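You operate a simulated robot arm through the tools that you are given. There is no shell and no other tool.

You run a simulated robot arm. Do the job below in one go: nothing can be reset, and whatever is moved stays where it is left.

TASK
Take the B chuck from the top of the desk and put it on the shelf under the small steel table. Turn the left dose knob to 30 ml. Put the hand cream tube from the middle shelf of the blue shelves on the outfeed end of the sealer and the day cream tube on the infeed of the sealer. Fetch the big jar from the middle shelf of the blue shelves and set it on the fourth shelf from the bottom of the blue shelves. Take the yellow strap roll from the top shelf of the blue shelves and put it on the second shelf from the bottom of the blue shelves. Lift the grate open. Any order will do. Set down upright: big jar.
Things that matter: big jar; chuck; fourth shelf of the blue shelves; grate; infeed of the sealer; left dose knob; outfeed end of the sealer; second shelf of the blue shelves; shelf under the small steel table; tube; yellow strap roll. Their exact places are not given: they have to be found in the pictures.

The check looks at the end state, three seconds after you hand in, the way a careful person would. Anything else that was tipped, shoved, dropped, spilled or broken makes it a failure.

THE ROBOT
A 7-joint arm with a two-finger parallel gripper on a trunk, on a base that drives. Base frame: it is fixed to the floor where the robot stands at the start and does not move with it; the origin is under the middle of the robot, x ahead of it, y to its left, z up; the surface under the hand at the start is at about z = 0.76. Lengths are in m, angles in rad, forces in N, time in s.
With the tool pointing down near the work surface it reaches from about 0.2 to 0.74 m from the robot's upright axis, wherever it stands. Its first joint turns from -2.897 to 2.897 rad. Places, roughly: big jar [2.25, -14.5, 1]; chuck [0.5, 0, 0.75]; fourth shelf of the blue shelves [2.1, -14.2, 1.3]; grate [8.4, -14.5, 0.3]; infeed of the sealer [4, -12.1, 0.8]; left dose knob [7.2, -2.5, 0.7]; outfeed end of the sealer [4, -11, 0.8]; second shelf of the blue shelves [2.1, -14.2, 0.6]; shelf under the small steel table (39x14 cm) [0.88, 3.26, 0.3]; tube [2, -14, 1]; yellow strap roll (8x8x4 cm) [2, -14.4, 1.7]. Payload 1.57 kg.
The tool frame sits at the grasp point between the pads (the TCP): z along the fingers, y along the line on which they close. The tips reach 0.03 m beyond it. The gripper opens to 0.11 m. The fingers are 0.024 m wide and 0.012 m thick; the gripper's body (0.048 by 0.112 m) begins 0.078 m behind the TCP.
Orientation is told as [roll, pitch, yaw] about the base's x, y, z axes, in that order, counted from this pose: with the fingers straight down and closing along the base's y, the tool's x points along the base's -x, its y along +y and its z along -z.

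THE INTERFACE
- The arm moves only by the tool arm_command. Its argument "increments" is a list of rows, each a list of 3 entries, a list of its own where there are three numbers: the shift along the tool's x, y, z in m, then the turn, a rotation vector about the tool's x, y, z in rad, then the gripper command, from -1 (shut) to 1 (fully open), values between in proportion. In form: [[[tx, ty, tz], [wx, wy, wz], claw], ...]. A call has 1 to 20 rows; each row shifts and turns the commanded pose from where the row before left it, along the tool's axes as they then stand. A row lasts 0.2 s, in which the tool goes at most 0.05 m and 0.15 rad; a call with a longer step from one row to the next is refused whole, and so is a gripper value outside its range. A pose out of reach is approached as far as the arm can. The call stops where the force on the tool passes 40 N (or 10 N more than at its start, if that is more) or the arm is blocked; 0.2 s more then pass. Each finger travels about 0.045 m/s and halts on what it meets, pressing with about 25 N; the grip force reading is that of the motor and also rises with nothing between the fingers. The clock runs only during rows and for 0.2 s after the last one: add rows that do not move to give the fingers time. It gives the time, the measured TCP pose, the force on the tool (base axes), the opening and the grip force at its end, in the units of the frame above (readings bear some noise), with the torque about the TCP (base axes, N m) and any sound that the robot's microphone picked up, and new pictures: "pictures" is both (left out), scene, wrist or none.
- Cameras (640 x 400 px; columns grow to the right, rows downward): "scene" is now at [0.028, 0.1473, 1.4762]; the picture's right is [-0.34, -0.94, -0.00], its down [-0.69, 0.25, -0.68] and it looks along [0.64, -0.23, -0.74] (base axes); focal length 293 px, centre (320, 200). "wrist" rides on the gripper at [0.07, 0.016, -0.141] in the tool frame; the picture's right is [-0.23, 0.97, 0.00], its down [-0.85, -0.20, -0.48] and it looks along [-0.47, -0.11, 0.88] (tool axes); focal length 222 px, centre (320, 200).
- slide_trunk(by): slides the trunk up (or, below 0, down) by that many m; the arm and the scene camera ride with it, the base frame stays. It gives what a move gives, with no picture.
- base_move(legs): drives the robot by 1 to 6 legs, each [ahead, turn to the left] in m and rad, along the robot's own axes; the way and the turn of a leg run together, so that a leg with both is an arc; at most 1.5 m and 3.142 rad a leg. The arm and the cameras ride along, it lands a little off, and it stops where it bumps. It gives what a move gives, and a new picture of the scene camera.
- head_to(pan, tilt): turns the head with the scene camera to pan (to the left, within 2.705 rad either way) and tilt (down, from -0.506 to 1.204), counted from straight ahead of the robot. It gives what a move gives, and a new picture of the scene camera.
- pixel_to_xyz(camera, pixels): for up to 12 pixels [column, row] of the newest picture of that camera ("zoom" is the newest enlarged one), the place [x, y, z] in the base frame of the surface seen there, good to about 0.002 m, but the place of the scene camera against the robot may be out by one fixed shift of up to 0.025 m in any direction. It takes no simulated time.
- close_up(camera, box): a new picture of the part [left, top, right, bottom] of that camera's present view, enlarged. It takes no simulated time.
- job_done(): hands the job in; it is judged then, once.

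Open the gripper and draw the arm clear of the work before you hand the job in, unless the task says otherwise.

The tools are called after ">>>" as a command line: name --argument value ..., lists and objects as JSON in quotes. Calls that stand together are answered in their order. arm_command: Moves the arm, as the interface text tells. Its arguments: {"type":"object","properties":{"increments":{"type":"array"},"pictures":{"type":"string","enum":["both","scene","wrist","none"]}},"required":["increments"]} The other tools are called the same way: slide_trunk (by) slides the trunk up or down; base_move (legs) drives the base; head_to (pan, tilt) turns the head that bears the scene camera; pixel_to_xyz (camera, pixels) gives the place of the surface under pixels of a picture; close_up (camera, box) takes an enlarged picture of a part of a camera's view; job_done () hands the job in.

At the start:

```text
time: 0.0
tcp_pos: [0.457, 0.0462, 1.1182]
tool_rot: [-0.001, 0.0, 0.0]
force: [-0.4, -0.4, 0.0]
moment: [-0.03, -0.01, -0.01]
opening: 0.1099
grip_force: 0.0
trunk travel left (down, up): [-0.375, 0.215]
robot x, y, heading: [-0.0017, -0.0002, 0.001]
head pan, tilt: [-0.349, 0.829]
```

scene: 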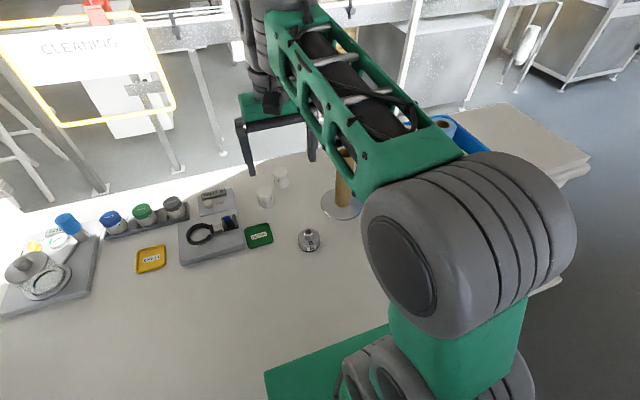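
wrist: 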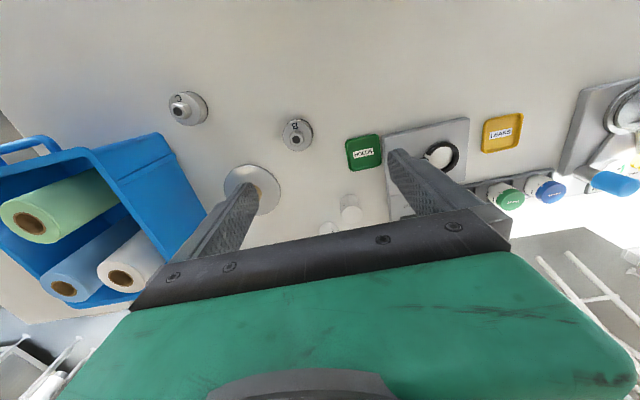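

The wrist picture shows two chucks, at (188,107) and (298,134). I zoom in on both to read which is marked B.

>>> close_up --camera "wrist" --box '[150, 80, 330, 190]'

>>> pixel_to_xyz --camera "wrist" --pixels '[[188, 107], [298, 134], [180, 99], [294, 126], [240, 110], [250, 190]]'

```text
3.56 times, centred on (240, 135) of wrist
```

zoom: 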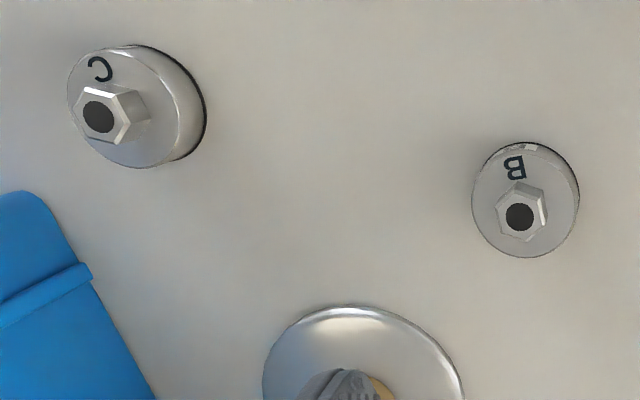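

```text
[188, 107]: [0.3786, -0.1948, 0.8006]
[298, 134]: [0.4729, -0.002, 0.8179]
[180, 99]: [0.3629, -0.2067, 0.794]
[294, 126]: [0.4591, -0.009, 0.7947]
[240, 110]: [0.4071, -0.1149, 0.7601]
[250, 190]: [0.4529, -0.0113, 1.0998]
```

The B chuck is the one at (298,134) in the wrist view. I measure its outline in the zoom picture.

>>> pixel_to_xyz --camera "zoom" --pixels '[[475, 200], [577, 200], [525, 148], [525, 254], [520, 217], [500, 205], [540, 205], [515, 168], [490, 230], [560, 220], [520, 190], [515, 238]]'

>>> head_to --pan 0.6 --tilt 0.6

```text
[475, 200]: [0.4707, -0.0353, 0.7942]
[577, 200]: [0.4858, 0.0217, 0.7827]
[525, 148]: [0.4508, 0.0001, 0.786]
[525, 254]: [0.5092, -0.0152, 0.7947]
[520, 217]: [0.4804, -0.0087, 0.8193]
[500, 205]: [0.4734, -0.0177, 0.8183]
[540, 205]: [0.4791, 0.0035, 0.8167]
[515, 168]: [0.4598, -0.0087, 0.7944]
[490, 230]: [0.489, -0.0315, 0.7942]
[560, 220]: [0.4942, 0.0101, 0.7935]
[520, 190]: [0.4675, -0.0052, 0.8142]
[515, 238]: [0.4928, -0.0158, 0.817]
```

```text
time: 1.2
tcp_pos: [0.4576, 0.046, 1.1002]
tool_rot: [0.0, -0.003, -0.001]
force: [1.0, 0.3, -0.3]
moment: [0.0, 0.0, 0.03]
opening: 0.1099
grip_force: 0.1
trunk travel left (down, up): [-0.375, 0.215]
robot x, y, heading: [0.0012, -0.0004, 0.004]
head pan, tilt: [0.6, 0.6]
```

scene: 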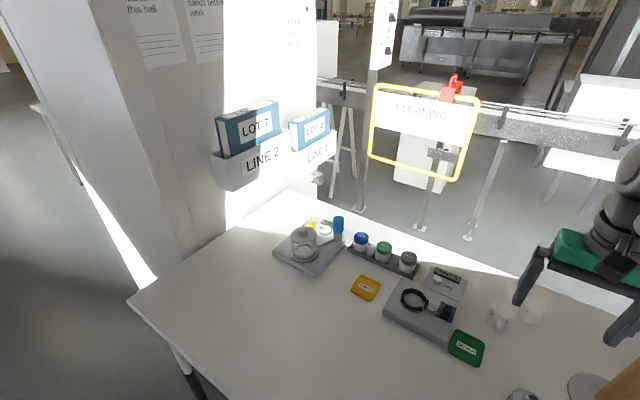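

The B chuck is centred near (0.48, -0.007), body top z≈0.794, hex top z≈0.819. Now I turn the head toward the small steel table at the left to see the shelf before choosing the grip.

>>> head_to --pan 1.35 --tilt 0.4

```text
time: 2.3
tcp_pos: [0.4572, 0.0448, 1.1012]
tool_rot: [0.002, -0.003, 0.0]
force: [-0.2, -0.7, -0.1]
moment: [-0.03, 0.02, 0.0]
opening: 0.1099
grip_force: 0.0
trunk travel left (down, up): [-0.375, 0.215]
robot x, y, heading: [0.0024, -0.0021, -0.004]
head pan, tilt: [1.349, 0.4]
```

scene: 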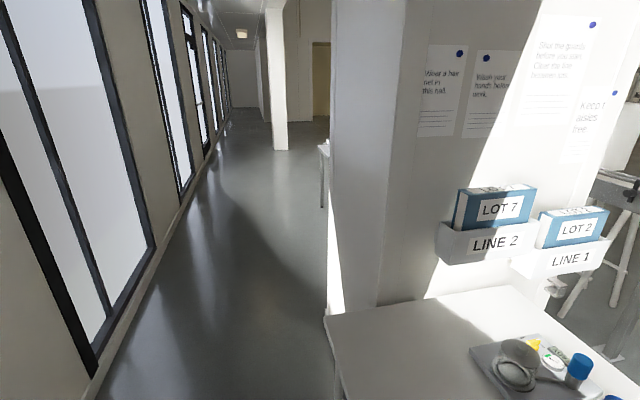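

The small table is hidden behind the pillar; only its leg shows near (322,175). I look behind the robot and to the other side to understand the floor before driving.

>>> head_to --pan 2.6 --tilt 0.4

>>> head_to --pan -1.3 --tilt 0.3

>>> head_to --pan -2.6 --tilt 0.4

```text
time: 3.8
tcp_pos: [0.4568, 0.0447, 1.1006]
tool_rot: [0.0, -0.001, 0.001]
force: [0.3, 0.1, 0.2]
moment: [-0.03, 0.02, 0.03]
opening: 0.1098
grip_force: 0.2
trunk travel left (down, up): [-0.375, 0.215]
robot x, y, heading: [0.0031, 0.0017, -0.002]
head pan, tilt: [2.601, 0.4]
```

scene: 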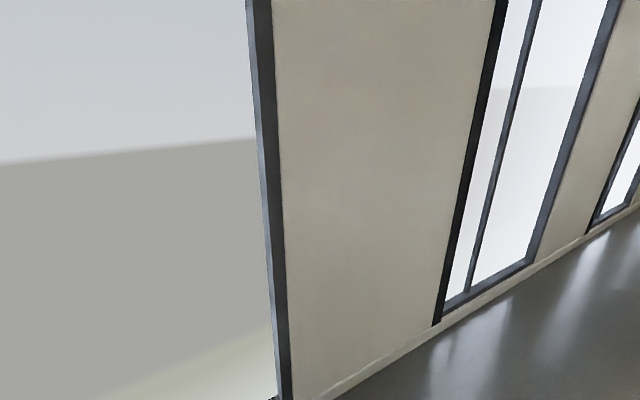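

```text
time: 7.0
tcp_pos: [0.4567, 0.0454, 1.0996]
tool_rot: [0.001, 0.0, 0.0]
force: [0.6, -0.8, 0.3]
moment: [0.01, -0.01, 0.01]
opening: 0.1098
grip_force: 0.0
trunk travel left (down, up): [-0.375, 0.215]
robot x, y, heading: [0.0, -0.0013, -0.002]
head pan, tilt: [-1.3, 0.3]
```

scene: 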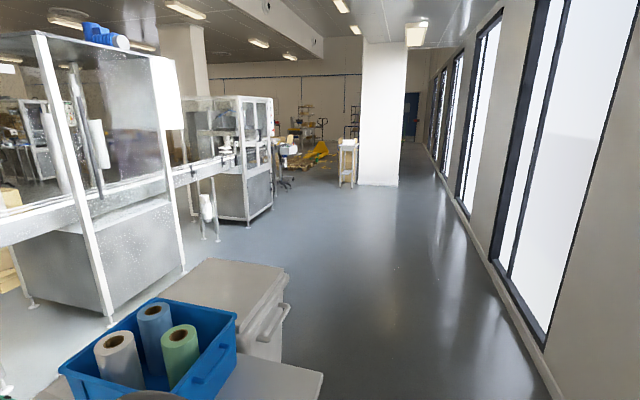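

```text
time: 8.4
tcp_pos: [0.4566, 0.0457, 1.0996]
tool_rot: [0.0, -0.003, 0.001]
force: [-0.4, 0.1, -0.2]
moment: [-0.03, -0.02, -0.01]
opening: 0.1098
grip_force: 0.1
trunk travel left (down, up): [-0.375, 0.215]
robot x, y, heading: [0.0028, -0.0009, -0.002]
head pan, tilt: [-2.601, 0.4]
```

scene: 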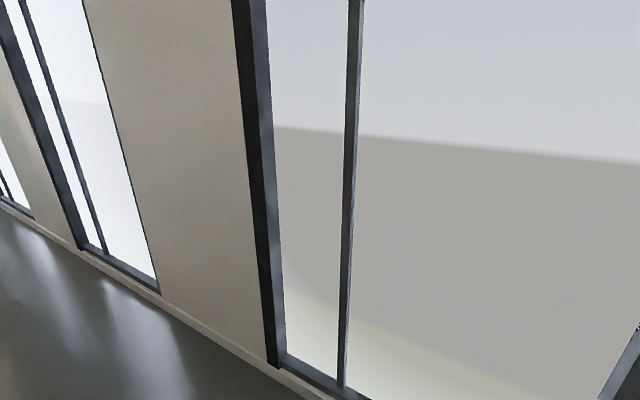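

A long aisle runs along the window wall behind the robot. I measure the wall's distance.

>>> pixel_to_xyz --camera "scene" --pixels '[[100, 265], [200, 325], [50, 235], [170, 150], [60, 300]]'

>>> head_to --pan -1.3 --tilt 0.5

```text
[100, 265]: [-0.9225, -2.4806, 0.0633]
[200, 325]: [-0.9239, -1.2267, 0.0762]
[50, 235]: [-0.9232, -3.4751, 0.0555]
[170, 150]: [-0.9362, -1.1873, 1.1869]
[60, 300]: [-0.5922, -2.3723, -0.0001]
```

```text
time: 9.9
tcp_pos: [0.4568, 0.0451, 1.1004]
tool_rot: [0.003, -0.003, 0.001]
force: [0.1, 0.9, -0.4]
moment: [0.01, 0.0, -0.01]
opening: 0.1101
grip_force: 0.1
trunk travel left (down, up): [-0.375, 0.215]
robot x, y, heading: [-0.0012, 0.0004, 0.001]
head pan, tilt: [-1.3, 0.499]
```

scene: 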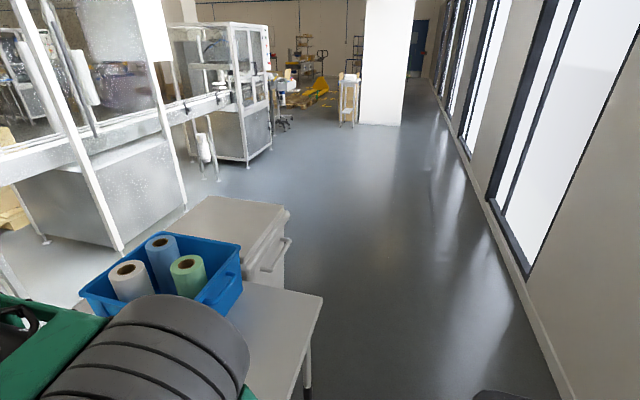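

I measure the desk corner, the cart, the white pillar and the machines for planning the drives.

>>> pixel_to_xyz --camera "scene" --pixels '[[322, 297], [280, 282], [290, 213], [210, 197], [360, 122], [405, 124], [125, 250], [220, 165], [270, 150], [250, 167], [343, 127], [180, 230]]'

>>> head_to --pan 1.0 --tilt 1.0

```text
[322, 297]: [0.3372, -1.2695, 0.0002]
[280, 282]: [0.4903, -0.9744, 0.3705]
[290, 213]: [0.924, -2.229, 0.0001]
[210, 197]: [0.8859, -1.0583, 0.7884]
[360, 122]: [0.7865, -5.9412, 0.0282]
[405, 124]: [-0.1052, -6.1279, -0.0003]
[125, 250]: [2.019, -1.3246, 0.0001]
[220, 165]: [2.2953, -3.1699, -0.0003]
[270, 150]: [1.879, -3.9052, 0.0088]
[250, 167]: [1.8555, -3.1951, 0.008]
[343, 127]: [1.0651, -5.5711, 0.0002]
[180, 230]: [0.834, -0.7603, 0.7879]
```

```text
time: 12.0
tcp_pos: [0.4563, 0.0457, 1.1015]
tool_rot: [0.001, -0.002, -0.001]
force: [-0.1, -1.4, 0.1]
moment: [-0.01, -0.05, 0.04]
opening: 0.1101
grip_force: 0.1
trunk travel left (down, up): [-0.375, 0.215]
robot x, y, heading: [0.0038, -0.0003, 0.002]
head pan, tilt: [1.0, 1.0]
```

scene: 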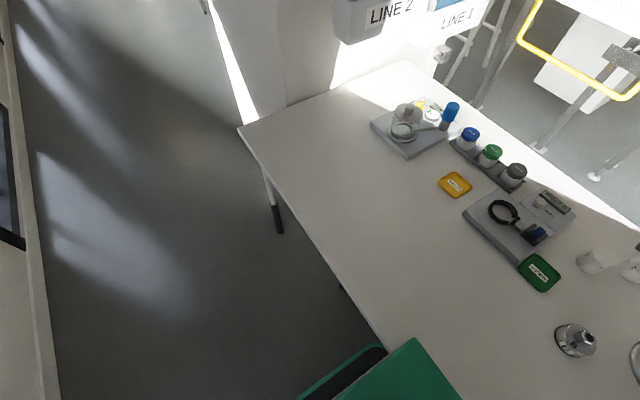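

>>> pixel_to_xyz --camera "scene" --pixels '[[240, 128], [320, 265], [383, 340], [278, 110], [577, 341], [277, 225], [230, 20], [205, 10]]'

```text
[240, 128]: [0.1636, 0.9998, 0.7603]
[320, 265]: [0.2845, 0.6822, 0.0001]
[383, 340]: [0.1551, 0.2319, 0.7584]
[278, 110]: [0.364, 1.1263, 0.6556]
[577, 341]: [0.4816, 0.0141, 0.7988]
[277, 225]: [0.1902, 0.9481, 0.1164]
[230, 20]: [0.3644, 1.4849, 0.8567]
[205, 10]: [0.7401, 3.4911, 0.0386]
```

The small table lies past the pillar, whose face is at x≈0.36. I back away from the desk, turn left and drive up the aisle to look at its lower shelf before choosing a grip.

>>> base_move --legs '[[-0.35, 0], [0, 1.571], [1.5, 0]]'

>>> head_to --pan -0.65 --tilt 0.45

```text
time: 13.2
tcp_pos: [0.3829, 0.0448, 1.0857]
tool_rot: [0.008, -0.056, 0.002]
force: [0.6, 0.3, -0.3]
moment: [-0.01, 0.04, 0.0]
opening: 0.1101
grip_force: 0.1
trunk travel left (down, up): [-0.375, 0.215]
robot x, y, heading: [-0.0145, 0.0025, -0.001]
head pan, tilt: [1.0, 1.0]
stopped in leg 1: the robot was blocked; the commanded pose is now the measured one
```

scene: 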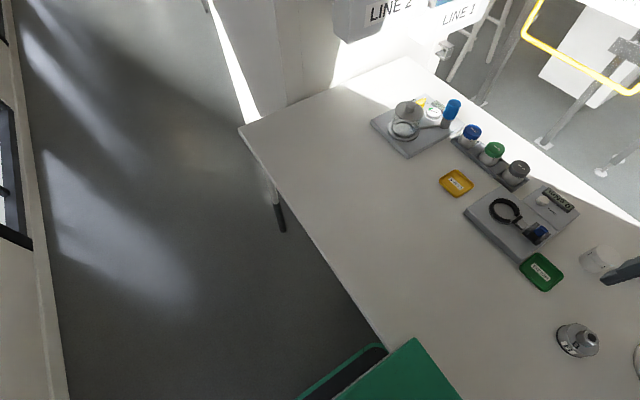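

```text
time: 14.9
tcp_pos: [0.3823, 0.045, 1.0867]
tool_rot: [0.009, -0.054, 0.001]
force: [-0.2, 0.4, 0.6]
moment: [0.0, 0.03, 0.03]
opening: 0.1101
grip_force: 0.1
trunk travel left (down, up): [-0.375, 0.215]
robot x, y, heading: [-0.0138, 0.0016, -0.002]
head pan, tilt: [-0.649, 0.45]
```

scene: 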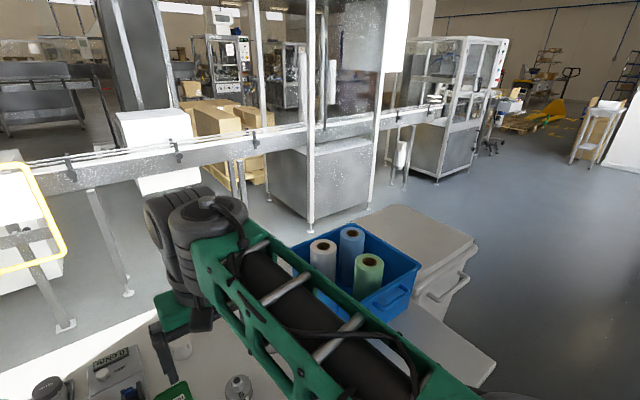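

The robot was blocked after about 2 cm and the hand shifted back about 7 cm, so something may be touching. I take fresh pictures without moving, to find the cause.

>>> arm_command --increments '[[[0, 0, 0], [0, 0, 0], 1]]' --pictures "both"

>>> head_to --pan -0.3 --tilt 1.2

```text
time: 15.5
tcp_pos: [0.3596, 0.0451, 1.0762]
tool_rot: [0.01, -0.082, 0.001]
force: [1.0, 0.3, 0.1]
moment: [-0.02, 0.07, -0.02]
opening: 0.11
grip_force: 0.0
trunk travel left (down, up): [-0.375, 0.215]
robot x, y, heading: [-0.0136, 0.0021, 0.002]
head pan, tilt: [-0.649, 0.45]
stopped in row 1: the arm was blocked; the commanded pose is now the measured one
```

scene: 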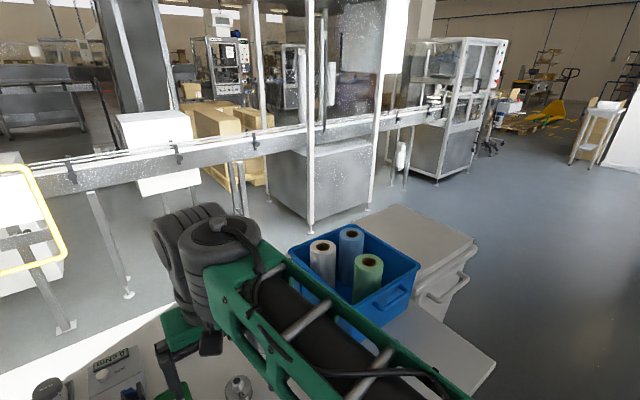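
wrist: 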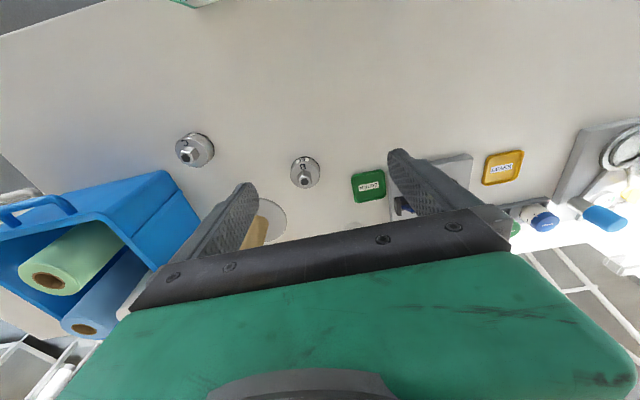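

```text
time: 16.6
tcp_pos: [0.3588, 0.0431, 1.0758]
tool_rot: [0.01, -0.078, 0.002]
force: [-0.2, -0.3, -0.7]
moment: [0.04, 0.0, -0.03]
opening: 0.1101
grip_force: 0.1
trunk travel left (down, up): [-0.375, 0.215]
robot x, y, heading: [-0.0122, 0.0009, 0.002]
head pan, tilt: [-0.3, 1.201]
```

scene: 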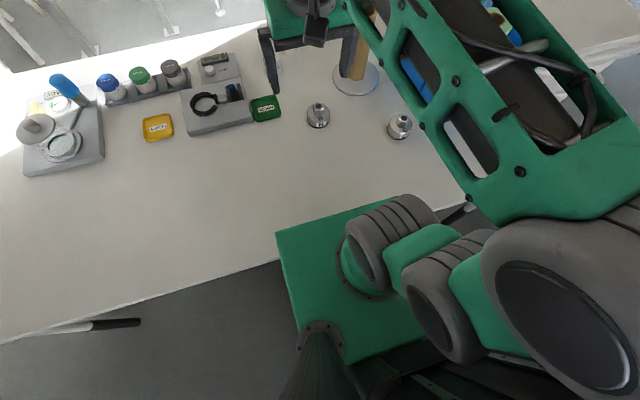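

The hand drifted further back with no command, so part of the arm or base must be pushed by something. I look behind and beside the robot at the floor.

>>> head_to --pan 2.7 --tilt 1.1

>>> head_to --pan -2.7 --tilt 1.1

>>> head_to --pan -1.2 --tilt 1.1

```text
time: 19.2
tcp_pos: [0.3593, 0.0431, 1.0757]
tool_rot: [0.009, -0.077, 0.001]
force: [-0.2, 0.5, 0.2]
moment: [-0.01, 0.0, 0.04]
opening: 0.1101
grip_force: 0.2
trunk travel left (down, up): [-0.375, 0.215]
robot x, y, heading: [-0.0181, 0.0001, 0.001]
head pan, tilt: [2.7, 1.1]
```

scene: 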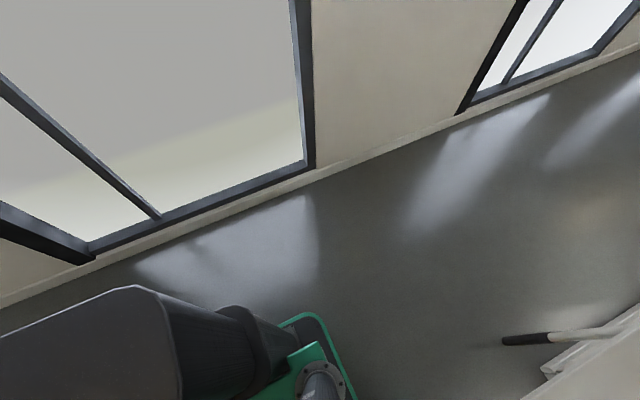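

```text
time: 23.4
tcp_pos: [0.3604, 0.044, 1.0755]
tool_rot: [0.01, -0.077, -0.002]
force: [0.0, 1.3, -1.1]
moment: [-0.02, 0.01, -0.01]
opening: 0.1103
grip_force: 0.1
trunk travel left (down, up): [-0.375, 0.215]
robot x, y, heading: [-0.019, 0.0014, 0.001]
head pan, tilt: [-2.7, 1.1]
```

scene: 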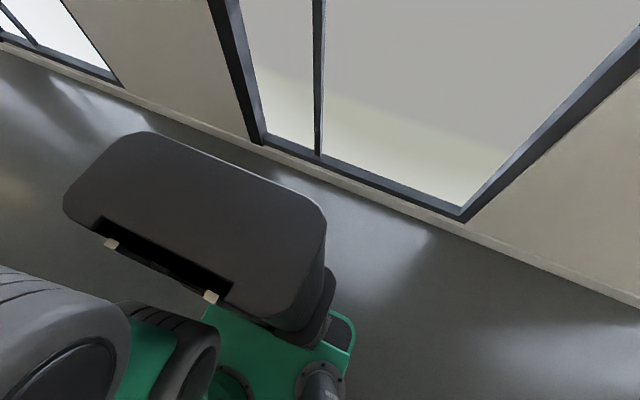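

```text
time: 25.0
tcp_pos: [0.3606, 0.0434, 1.0747]
tool_rot: [0.009, -0.077, 0.0]
force: [-0.5, 1.3, 0.3]
moment: [0.02, 0.03, 0.0]
opening: 0.1101
grip_force: 0.1
trunk travel left (down, up): [-0.375, 0.215]
robot x, y, heading: [-0.0156, 0.0002, -0.001]
head pan, tilt: [-1.201, 1.1]
```

scene: 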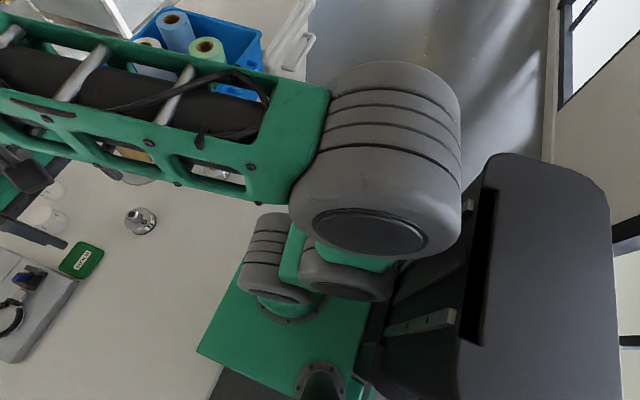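

The elbow joint at (375,160) sits close to the dark trunk tower, and the wooden post at (130,155) is under the forearm. I zoom in on both.

>>> close_up --camera "scene" --box '[0, 80, 240, 230]'

>>> pixel_to_xyz --camera "scene" --pixels '[[130, 152], [130, 178], [100, 130], [230, 190], [375, 230], [460, 190], [490, 180], [380, 75], [300, 190], [600, 200], [215, 60], [150, 30]]'

```text
2.67 times, centred on (120, 155) of scene
```

zoom: 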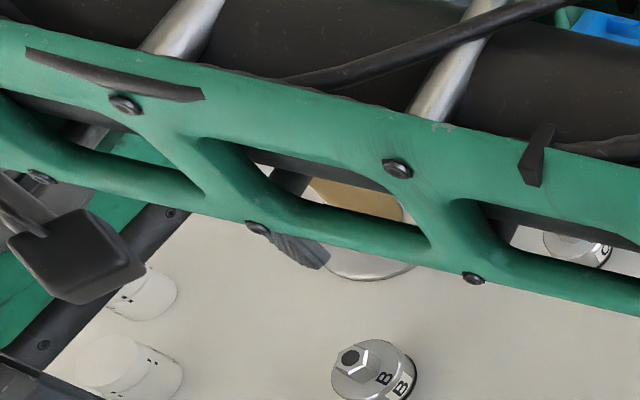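

```text
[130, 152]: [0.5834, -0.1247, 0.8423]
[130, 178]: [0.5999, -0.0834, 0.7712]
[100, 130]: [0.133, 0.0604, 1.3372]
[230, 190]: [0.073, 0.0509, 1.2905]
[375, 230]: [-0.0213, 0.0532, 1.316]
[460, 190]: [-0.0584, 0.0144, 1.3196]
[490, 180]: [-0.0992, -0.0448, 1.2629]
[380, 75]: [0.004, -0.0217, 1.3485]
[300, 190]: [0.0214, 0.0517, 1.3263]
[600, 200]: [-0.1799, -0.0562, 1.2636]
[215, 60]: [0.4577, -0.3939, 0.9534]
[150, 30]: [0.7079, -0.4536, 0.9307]
```

The elbow (x≈-0.05, z≈1.3) is nearly against the trunk tower (front x≈-0.1). I push the hand gently forward to free the elbow and see how the arm answers.

>>> arm_command --increments '[[[-0.02, 0, 0], [0, 0, 0], 1], [[-0.02, 0, 0], [0, 0.02, 0], 1], [[-0.02, 0, 0], [0, 0.02, 0], 1], [[-0.02, 0, 0], [0, 0.02, 0], 1]]' --pictures "scene"

```text
time: 26.2
tcp_pos: [0.4185, 0.0427, 1.0714]
tool_rot: [0.009, -0.041, 0.003]
force: [0.4, -0.9, -0.1]
moment: [0.03, 0.06, -0.01]
opening: 0.1098
grip_force: 0.1
trunk travel left (down, up): [-0.375, 0.215]
robot x, y, heading: [-0.0138, 0.002, -0.003]
head pan, tilt: [-1.201, 1.1]
stopped in row 4: the arm was blocked; the commanded pose is now the measured one
```

scene: 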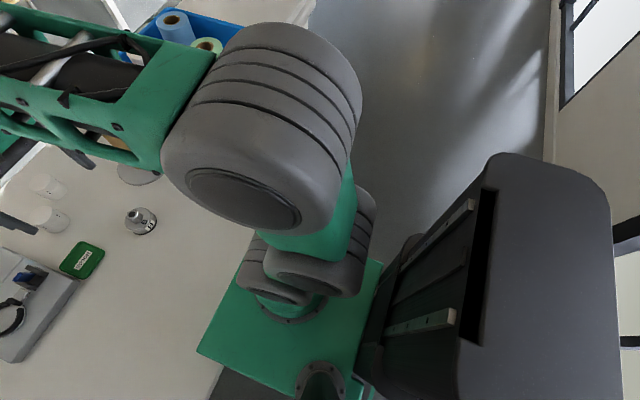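

The elbow swung clear of the tower. I check the hand and the wooden post from another head angle.

>>> head_to --pan -0.5 --tilt 0.8

>>> close_up --camera "wrist" --box '[0, 0, 640, 400]'

```text
time: 27.3
tcp_pos: [0.4202, 0.0422, 1.0725]
tool_rot: [0.013, -0.039, 0.0]
force: [0.6, 0.3, 0.3]
moment: [-0.02, 0.01, 0.03]
opening: 0.11
grip_force: 0.1
trunk travel left (down, up): [-0.375, 0.215]
robot x, y, heading: [-0.0185, -0.0016, 0.005]
head pan, tilt: [-0.499, 0.799]
```

scene: 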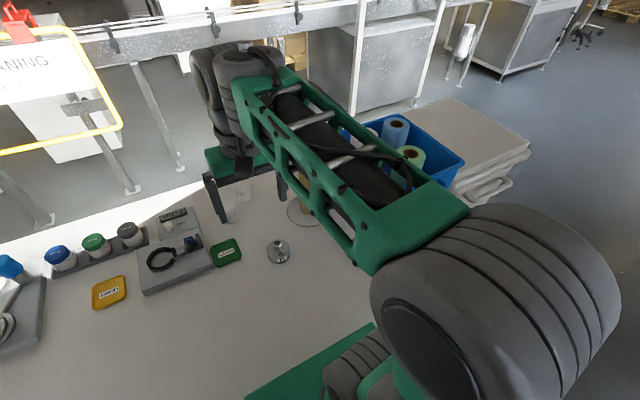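

```text
1.00 times, centred on (320, 200) of wrist (not enlarged: the box is as wide or as high as the picture)
```

zoom: 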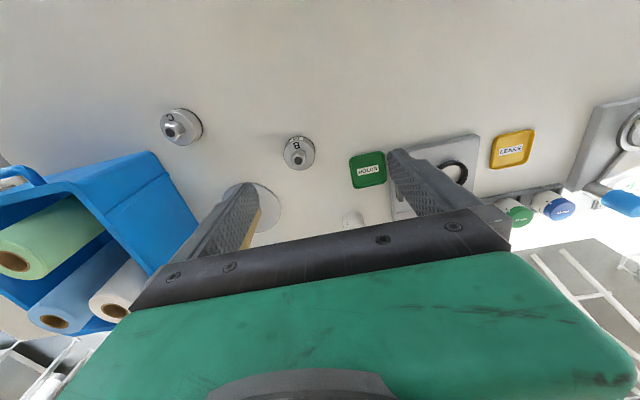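

Nothing obviously touches the hand. I test with a few still rows to see whether the arm holds its place.

>>> arm_command --increments '[[[0, 0, 0], [0, 0, 0], 1], [[0, 0, 0], [0, 0, 0], 1], [[0, 0, 0], [0, 0, 0], 1]]' --pictures "none"

```text
time: 28.3
tcp_pos: [0.3971, 0.0425, 1.062]
tool_rot: [0.01, -0.064, 0.0]
force: [1.0, -0.2, 0.4]
moment: [0.01, 0.01, -0.02]
opening: 0.11
grip_force: 0.1
trunk travel left (down, up): [-0.375, 0.215]
robot x, y, heading: [-0.014, -0.0022, -0.002]
head pan, tilt: [-0.499, 0.799]
stopped in row 3: the arm was blocked; the commanded pose is now the measured one
```

The hand again sagged back by about 2 cm with no command, so the arm seems to be holding against a steady load or a posture limit. I measure points on the arm to see what it might be touching.

>>> arm_command --increments '[[[-0.01, 0, -0.01], [0, 0, 0], 1]]' --pictures "both"

>>> pixel_to_xyz --camera "scene" --pixels '[[240, 75], [220, 110], [240, 160], [300, 120], [400, 210], [490, 280], [600, 300], [380, 180], [300, 205], [350, 340], [260, 100], [410, 340]]'

```text
time: 28.9
tcp_pos: [0.3917, 0.042, 1.0596]
tool_rot: [0.011, -0.079, 0.001]
force: [0.1, -0.5, 0.0]
moment: [-0.03, 0.07, -0.03]
opening: 0.11
grip_force: 0.0
trunk travel left (down, up): [-0.375, 0.215]
robot x, y, heading: [-0.0131, 0.0014, -0.0]
head pan, tilt: [-0.499, 0.799]
stopped in row 1: the arm was blocked; the commanded pose is now the measured one
```

scene: 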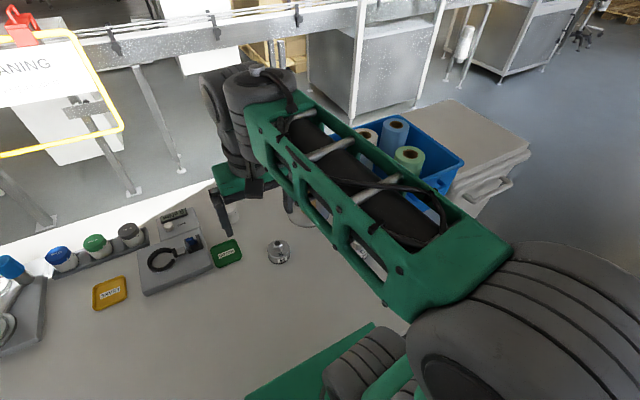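
wrist: 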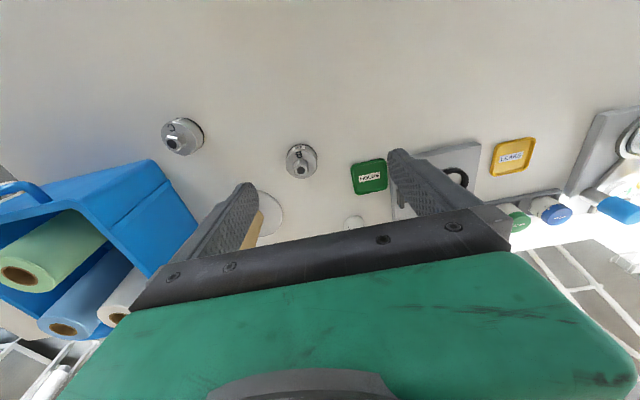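

```text
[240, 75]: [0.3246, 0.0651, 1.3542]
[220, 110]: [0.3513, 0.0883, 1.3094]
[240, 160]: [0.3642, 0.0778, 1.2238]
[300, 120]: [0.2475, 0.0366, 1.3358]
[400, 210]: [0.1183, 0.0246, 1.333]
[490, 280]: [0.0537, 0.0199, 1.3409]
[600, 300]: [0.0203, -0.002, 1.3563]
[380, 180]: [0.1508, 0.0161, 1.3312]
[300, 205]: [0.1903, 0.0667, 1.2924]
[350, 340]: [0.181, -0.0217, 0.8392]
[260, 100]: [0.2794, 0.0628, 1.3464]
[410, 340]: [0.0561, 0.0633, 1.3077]
```

No outside contact is visible on the hand or forearm. I look straight down at the arm's base and upper arm.

>>> head_to --pan 0.0 --tilt 1.2

>>> head_to --pan -1.6 --tilt 1.2

```text
time: 29.8
tcp_pos: [0.3929, 0.0414, 1.0607]
tool_rot: [0.009, -0.077, -0.001]
force: [0.6, -0.1, 0.2]
moment: [0.01, -0.02, 0.02]
opening: 0.1099
grip_force: 0.0
trunk travel left (down, up): [-0.375, 0.215]
robot x, y, heading: [-0.0151, 0.0036, -0.001]
head pan, tilt: [0.0, 1.201]
```

scene: 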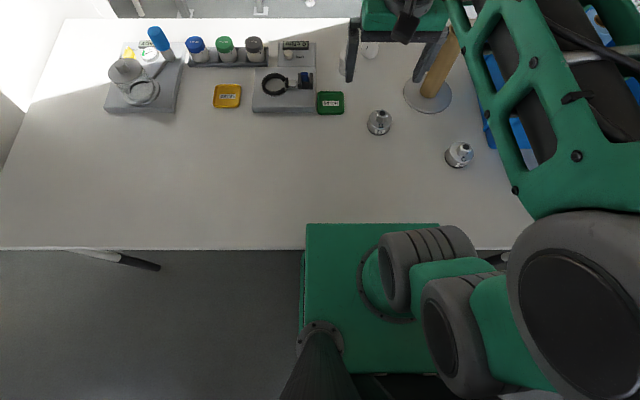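

```text
time: 31.5
tcp_pos: [0.393, 0.0417, 1.059]
tool_rot: [0.012, -0.077, -0.001]
force: [-0.3, 0.1, 0.8]
moment: [0.0, -0.01, -0.05]
opening: 0.1097
grip_force: 0.1
trunk travel left (down, up): [-0.375, 0.215]
robot x, y, heading: [-0.0177, 0.0002, -0.002]
head pan, tilt: [-1.6, 1.201]
```

scene: 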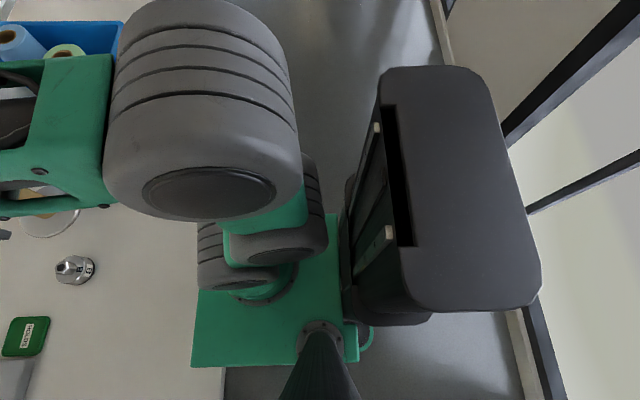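

The arm is clear of the tower in this view. I test a plain upward move to see whether the arm follows.

>>> arm_command --increments '[[[0, 0, -0.02], [0, 0, 0], 1], [[0, 0, -0.02], [0, 0, 0], 1], [[0, 0, -0.02], [0, 0, 0], 1], [[0, 0, -0.02], [0, 0, 0], 1], [[0, 0, 0], [0, 0, 0], 1]]' --pictures "scene"

```text
time: 32.9
tcp_pos: [0.3668, 0.0387, 1.1271]
tool_rot: [0.011, -0.097, 0.002]
force: [-0.5, 0.1, 0.6]
moment: [0.01, 0.07, -0.02]
opening: 0.1103
grip_force: 0.0
trunk travel left (down, up): [-0.375, 0.215]
robot x, y, heading: [-0.0101, 0.0026, 0.001]
head pan, tilt: [-1.6, 1.201]
stopped in row 5: the arm was blocked; the commanded pose is now the measured one
```

scene: 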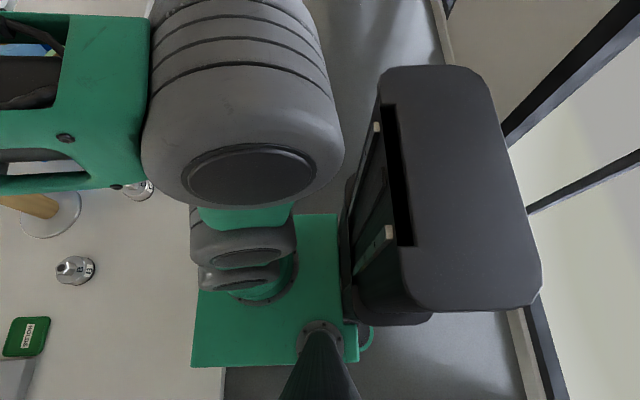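

The arm follows but sags back by about 2 cm each time. I try a very short backward drive to learn whether it is the base that is blocked.

>>> base_move --legs '[[-0.04, 0]]'

```text
time: 34.0
tcp_pos: [0.3063, 0.0358, 1.086]
tool_rot: [0.009, -0.08, 0.003]
force: [-0.3, -0.3, 2.5]
moment: [-0.02, 0.01, 0.0]
opening: 0.1097
grip_force: 0.0
trunk travel left (down, up): [-0.375, 0.215]
robot x, y, heading: [-0.0136, 0.0003, 0.001]
head pan, tilt: [-1.6, 1.201]
stopped in leg 1: the robot was blocked; the commanded pose is now the measured one
```

scene: 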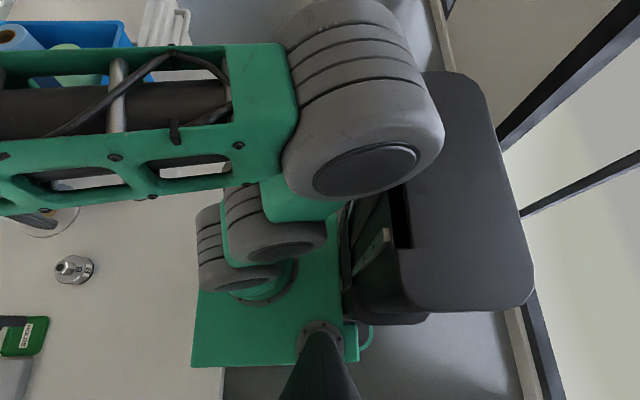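

The base itself is what is stuck: commanding it dragged only the arm. I look at the base's left-rear and right-rear for an obstacle.

>>> head_to --pan 2.1 --tilt 1.2

>>> head_to --pan 2.7 --tilt 1.2

>>> head_to --pan -2.2 --tilt 1.2

```text
time: 37.1
tcp_pos: [0.3082, 0.0362, 1.0872]
tool_rot: [0.01, -0.071, 0.004]
force: [-0.5, 0.1, 0.0]
moment: [0.01, 0.02, -0.01]
opening: 0.1102
grip_force: 0.1
trunk travel left (down, up): [-0.375, 0.215]
robot x, y, heading: [-0.0158, 0.0011, -0.002]
head pan, tilt: [2.1, 1.201]
```

scene: 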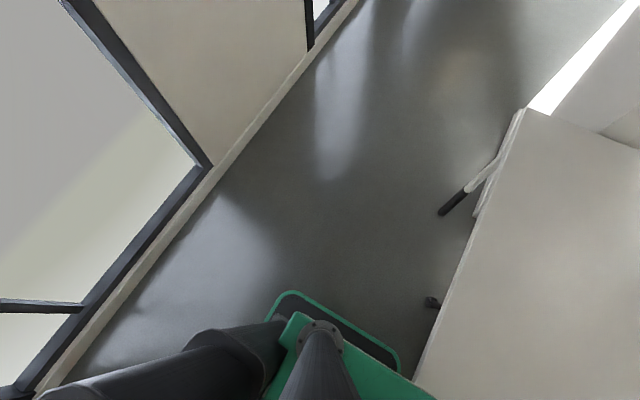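

```text
time: 38.1
tcp_pos: [0.3084, 0.0346, 1.0877]
tool_rot: [0.008, -0.075, 0.001]
force: [-0.3, 0.9, -0.1]
moment: [0.01, -0.01, -0.01]
opening: 0.1102
grip_force: 0.0
trunk travel left (down, up): [-0.375, 0.215]
robot x, y, heading: [-0.0189, -0.0034, 0.005]
head pan, tilt: [2.7, 1.201]
```

scene: 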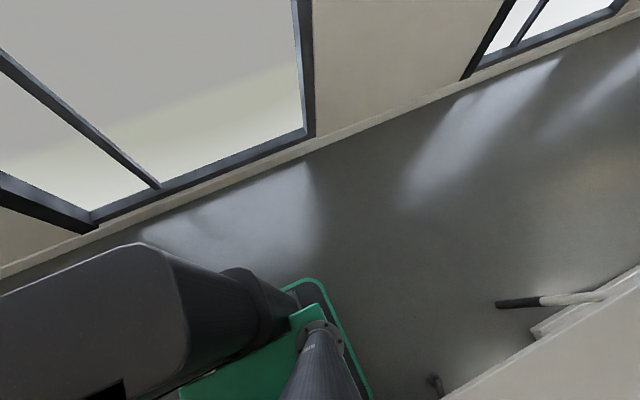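

```text
time: 42.0
tcp_pos: [0.3088, 0.0357, 1.0875]
tool_rot: [0.009, -0.073, 0.002]
force: [-1.4, -0.3, 0.1]
moment: [-0.02, -0.02, 0.03]
opening: 0.1098
grip_force: 0.0
trunk travel left (down, up): [-0.375, 0.215]
robot x, y, heading: [-0.0198, -0.0028, 0.002]
head pan, tilt: [-2.201, 1.201]
```

scene: 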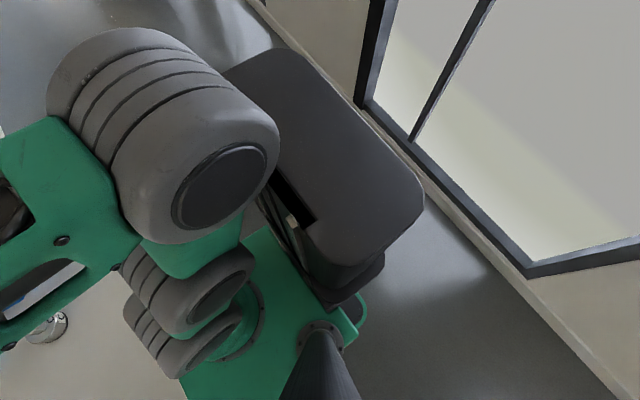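

The base's green rim shows at (355,320). I measure its place and height and the tower's.

>>> pixel_to_xyz --camera "scene" --pixels '[[360, 300], [355, 318], [345, 345], [400, 240], [300, 60], [250, 70], [420, 200], [380, 270], [340, 290], [450, 240]]'

>>> head_to --pan 1.6 --tilt 1.2

```text
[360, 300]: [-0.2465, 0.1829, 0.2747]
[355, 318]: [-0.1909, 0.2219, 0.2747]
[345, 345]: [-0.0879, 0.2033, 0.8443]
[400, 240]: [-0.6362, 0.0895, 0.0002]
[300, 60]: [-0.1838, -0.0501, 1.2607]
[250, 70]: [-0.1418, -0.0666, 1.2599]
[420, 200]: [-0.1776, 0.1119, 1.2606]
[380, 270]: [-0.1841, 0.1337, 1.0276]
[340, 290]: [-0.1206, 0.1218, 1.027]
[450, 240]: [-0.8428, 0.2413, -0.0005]
```

```text
time: 45.1
tcp_pos: [0.3072, 0.0361, 1.0878]
tool_rot: [0.008, -0.074, 0.001]
force: [0.6, -0.3, 0.4]
moment: [0.01, -0.01, 0.0]
opening: 0.1099
grip_force: 0.0
trunk travel left (down, up): [-0.375, 0.215]
robot x, y, heading: [-0.02, -0.0003, 0.0]
head pan, tilt: [1.6, 1.201]
```

scene: 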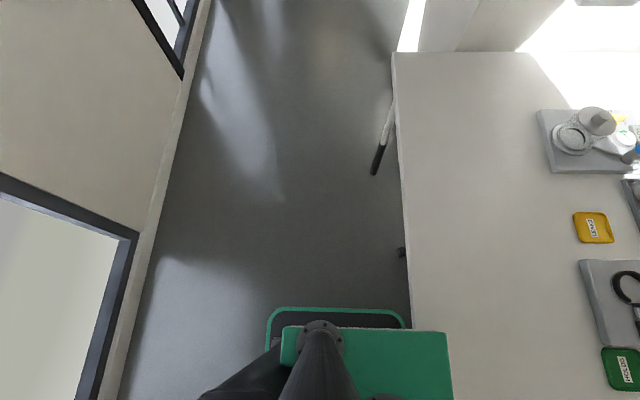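

The base rim runs at z≈0.275 around y=0.24, x≈-0.27 at the rear; an object hidden behind the tower may be blocking it. I raise the trunk to let the camera look over the tower.

>>> slide_trunk --by 0.21

>>> head_to --pan -2.5 --tilt 1.0

```text
time: 47.4
tcp_pos: [0.3046, 0.0369, 1.2897]
tool_rot: [0.019, -0.148, -0.001]
force: [0.3, -0.7, -0.6]
moment: [0.01, 0.02, -0.02]
opening: 0.1098
grip_force: 0.0
trunk travel left (down, up): [-0.585, 0.005]
robot x, y, heading: [-0.0217, -0.0023, 0.002]
head pan, tilt: [1.6, 1.201]
```

```text
time: 50.7
tcp_pos: [0.3065, 0.037, 1.2898]
tool_rot: [0.019, -0.149, 0.0]
force: [-0.1, 1.6, -0.1]
moment: [-0.03, 0.02, 0.0]
opening: 0.1098
grip_force: 0.0
trunk travel left (down, up): [-0.585, 0.005]
robot x, y, heading: [-0.0183, -0.0012, 0.001]
head pan, tilt: [-2.499, 1.0]
```

scene: 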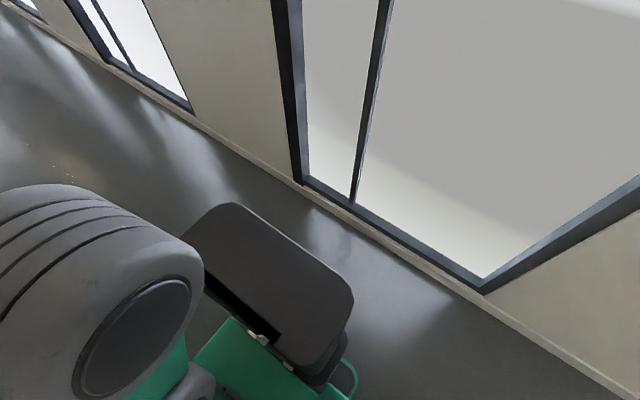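

With the trunk up, nothing tall shows behind the tower and the carriage plate is well above the desk. I retry a very small backward drive in case the plate was caught on the desk edge.

>>> base_move --legs '[[-0.04, 0]]'

```text
time: 51.6
tcp_pos: [0.263, 0.0359, 1.2901]
tool_rot: [0.022, -0.151, 0.002]
force: [0.0, -0.3, 0.3]
moment: [-0.03, -0.03, 0.02]
opening: 0.1101
grip_force: 0.0
trunk travel left (down, up): [-0.585, 0.005]
robot x, y, heading: [-0.059, 0.0002, -0.002]
head pan, tilt: [-2.499, 1.0]
```

scene: 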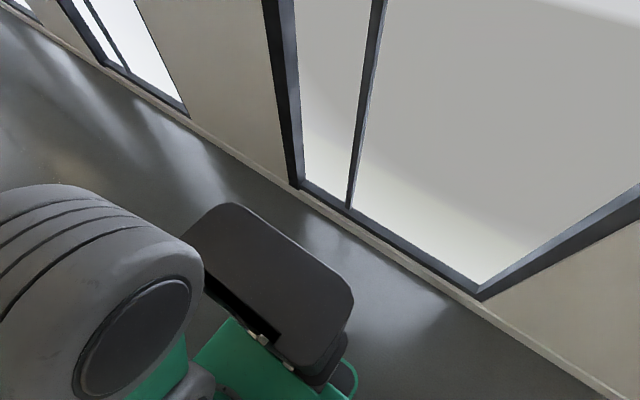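

The base drove back 4 cm with the arm riding along, so the carriage had been caught on the desk edge. I test that the arm now holds still.

>>> arm_command --increments '[[[0, 0, 0], [0, 0, 0], 1], [[0, 0, 0], [0, 0, 0], 1], [[0, 0, 0], [0, 0, 0], 1]]' --pictures "none"

```text
time: 52.4
tcp_pos: [0.2647, 0.0377, 1.2906]
tool_rot: [0.018, -0.149, 0.003]
force: [1.1, -0.5, 0.3]
moment: [0.02, -0.01, 0.01]
opening: 0.1101
grip_force: 0.1
trunk travel left (down, up): [-0.585, 0.005]
robot x, y, heading: [-0.0608, 0.0009, 0.004]
head pan, tilt: [-2.499, 1.0]
```

The arm now holds steady. I back further from the desk, then turn left and drive up the aisle to view the small steel table.

>>> base_move --legs '[[-0.3, 0], [0, 1.571], [1.2, 0]]'

>>> head_to --pan -0.55 --tilt 0.5

```text
time: 64.0
tcp_pos: [-0.4539, 1.5319, 1.2902]
tool_rot: [0.019, -0.149, 1.618]
force: [-0.5, 0.4, 0.8]
moment: [-0.01, 0.01, 0.03]
opening: 0.1098
grip_force: 0.1
trunk travel left (down, up): [-0.585, 0.005]
robot x, y, heading: [-0.4013, 1.2119, 1.617]
head pan, tilt: [-2.499, 1.0]
```

scene: 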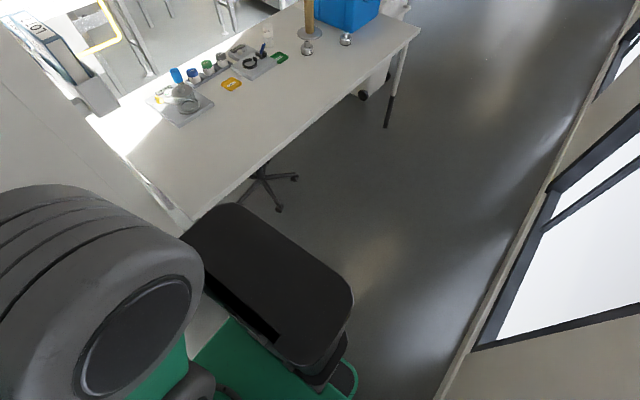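

```text
time: 65.9
tcp_pos: [-0.4538, 1.5321, 1.2912]
tool_rot: [0.019, -0.149, 1.619]
force: [0.3, 1.0, 0.7]
moment: [0.0, 0.01, -0.01]
opening: 0.11
grip_force: 0.0
trunk travel left (down, up): [-0.585, 0.005]
robot x, y, heading: [-0.4025, 1.2107, 1.62]
head pan, tilt: [-0.55, 0.499]
```

scene: 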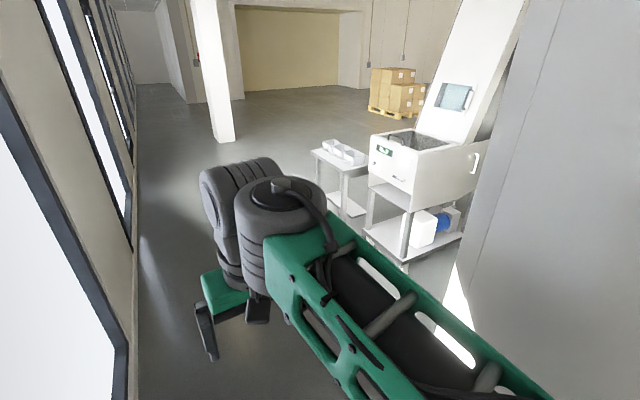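

The small steel table is at (340,170) with boxes on top and a shelf below near (345,205). I zoom in and measure.

>>> close_up --camera "scene" --box '[290, 120, 450, 270]'

>>> pixel_to_xyz --camera "scene" --pixels '[[330, 155], [345, 172], [362, 168], [345, 200], [360, 205], [330, 193], [342, 214], [350, 215], [375, 235], [405, 262], [372, 185], [410, 215]]'

```text
2.67 times, centred on (370, 195) of scene
```

zoom: 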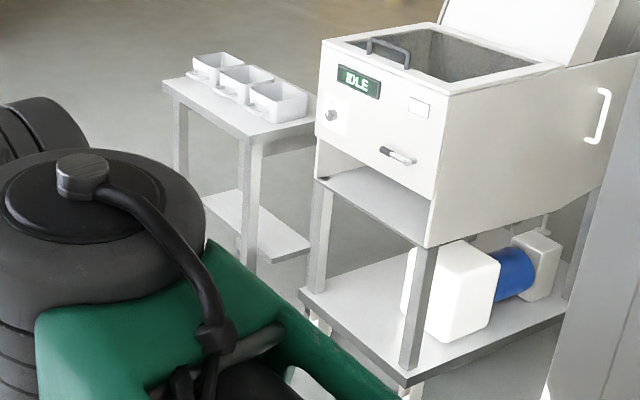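

```text
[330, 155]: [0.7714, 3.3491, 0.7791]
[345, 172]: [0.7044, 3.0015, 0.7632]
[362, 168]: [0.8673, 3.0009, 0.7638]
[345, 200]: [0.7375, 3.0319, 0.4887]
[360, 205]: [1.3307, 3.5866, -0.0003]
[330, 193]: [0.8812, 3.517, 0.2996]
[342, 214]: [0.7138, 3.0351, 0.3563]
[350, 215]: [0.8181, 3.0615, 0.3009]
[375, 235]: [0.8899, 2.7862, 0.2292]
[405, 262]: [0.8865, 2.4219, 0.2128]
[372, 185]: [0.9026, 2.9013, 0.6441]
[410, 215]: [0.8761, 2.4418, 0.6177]
```

The shelf lies at z≈0.30 with the top's underside around 0.73, so a grip tilted about 45° will fit beneath. I reverse to the desk and turn back to face it, staying a little off the edge.

>>> base_move --legs '[[-1.2, 0], [0, -1.6]]'

>>> head_to --pan 0.0 --tilt 0.9

```text
time: 75.9
tcp_pos: [-0.0331, 0.0369, 1.2909]
tool_rot: [0.019, -0.151, -0.011]
force: [0.0, 0.3, 0.0]
moment: [-0.01, 0.04, 0.02]
opening: 0.11
grip_force: 0.1
trunk travel left (down, up): [-0.585, 0.005]
robot x, y, heading: [-0.3588, -0.0011, -0.015]
head pan, tilt: [-0.55, 0.499]
```

scene: 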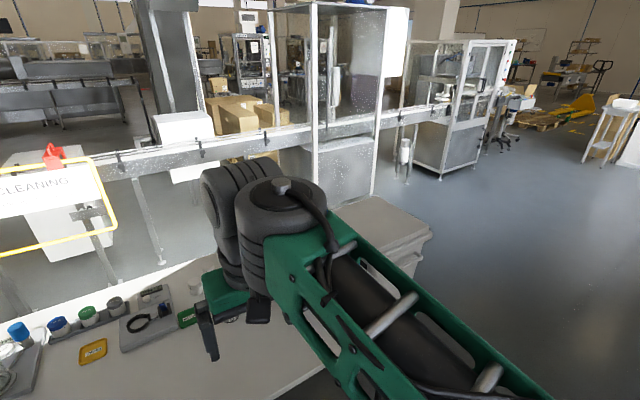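

```text
time: 76.9
tcp_pos: [-0.0325, 0.0382, 1.2909]
tool_rot: [0.019, -0.15, -0.011]
force: [-0.5, 0.5, 0.8]
moment: [-0.01, 0.0, -0.01]
opening: 0.11
grip_force: 0.0
trunk travel left (down, up): [-0.585, 0.005]
robot x, y, heading: [-0.3597, 0.0046, -0.01]
head pan, tilt: [0.0, 0.901]
```

scene: 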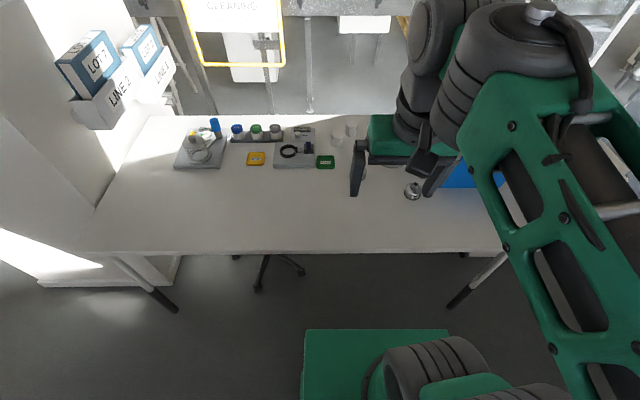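

The robot faces the desk at x=-0.36. I check the desk edge, chuck and the chair foot under the desk before driving forward.

>>> pixel_to_xyz --camera "scene" --pixels '[[200, 250], [350, 253], [412, 190], [265, 265], [302, 272], [257, 290], [462, 300], [170, 305]]'

>>> base_move --legs '[[0.22, 0.01]]'

```text
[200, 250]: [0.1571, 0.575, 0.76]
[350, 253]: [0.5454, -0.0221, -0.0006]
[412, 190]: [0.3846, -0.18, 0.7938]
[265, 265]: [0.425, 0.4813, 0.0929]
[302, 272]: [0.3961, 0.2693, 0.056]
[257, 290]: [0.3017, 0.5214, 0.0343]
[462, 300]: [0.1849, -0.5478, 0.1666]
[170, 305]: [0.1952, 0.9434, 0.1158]
```

```text
time: 78.6
tcp_pos: [0.1873, 0.0414, 1.2907]
tool_rot: [0.02, -0.149, 0.001]
force: [-0.7, 0.3, 0.0]
moment: [-0.02, 0.06, 0.03]
opening: 0.1099
grip_force: 0.1
trunk travel left (down, up): [-0.585, 0.005]
robot x, y, heading: [-0.1349, -0.0002, 0.004]
head pan, tilt: [0.0, 0.901]
```

scene: 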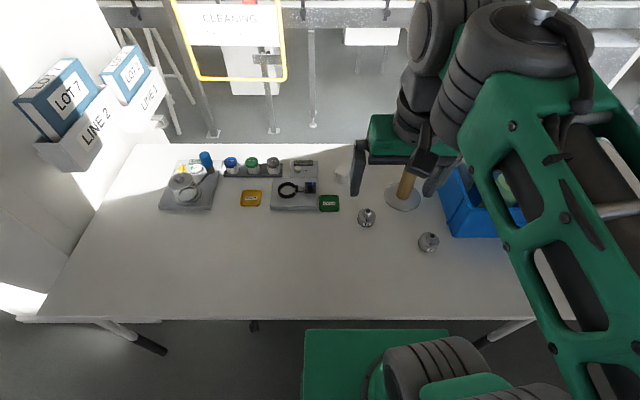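

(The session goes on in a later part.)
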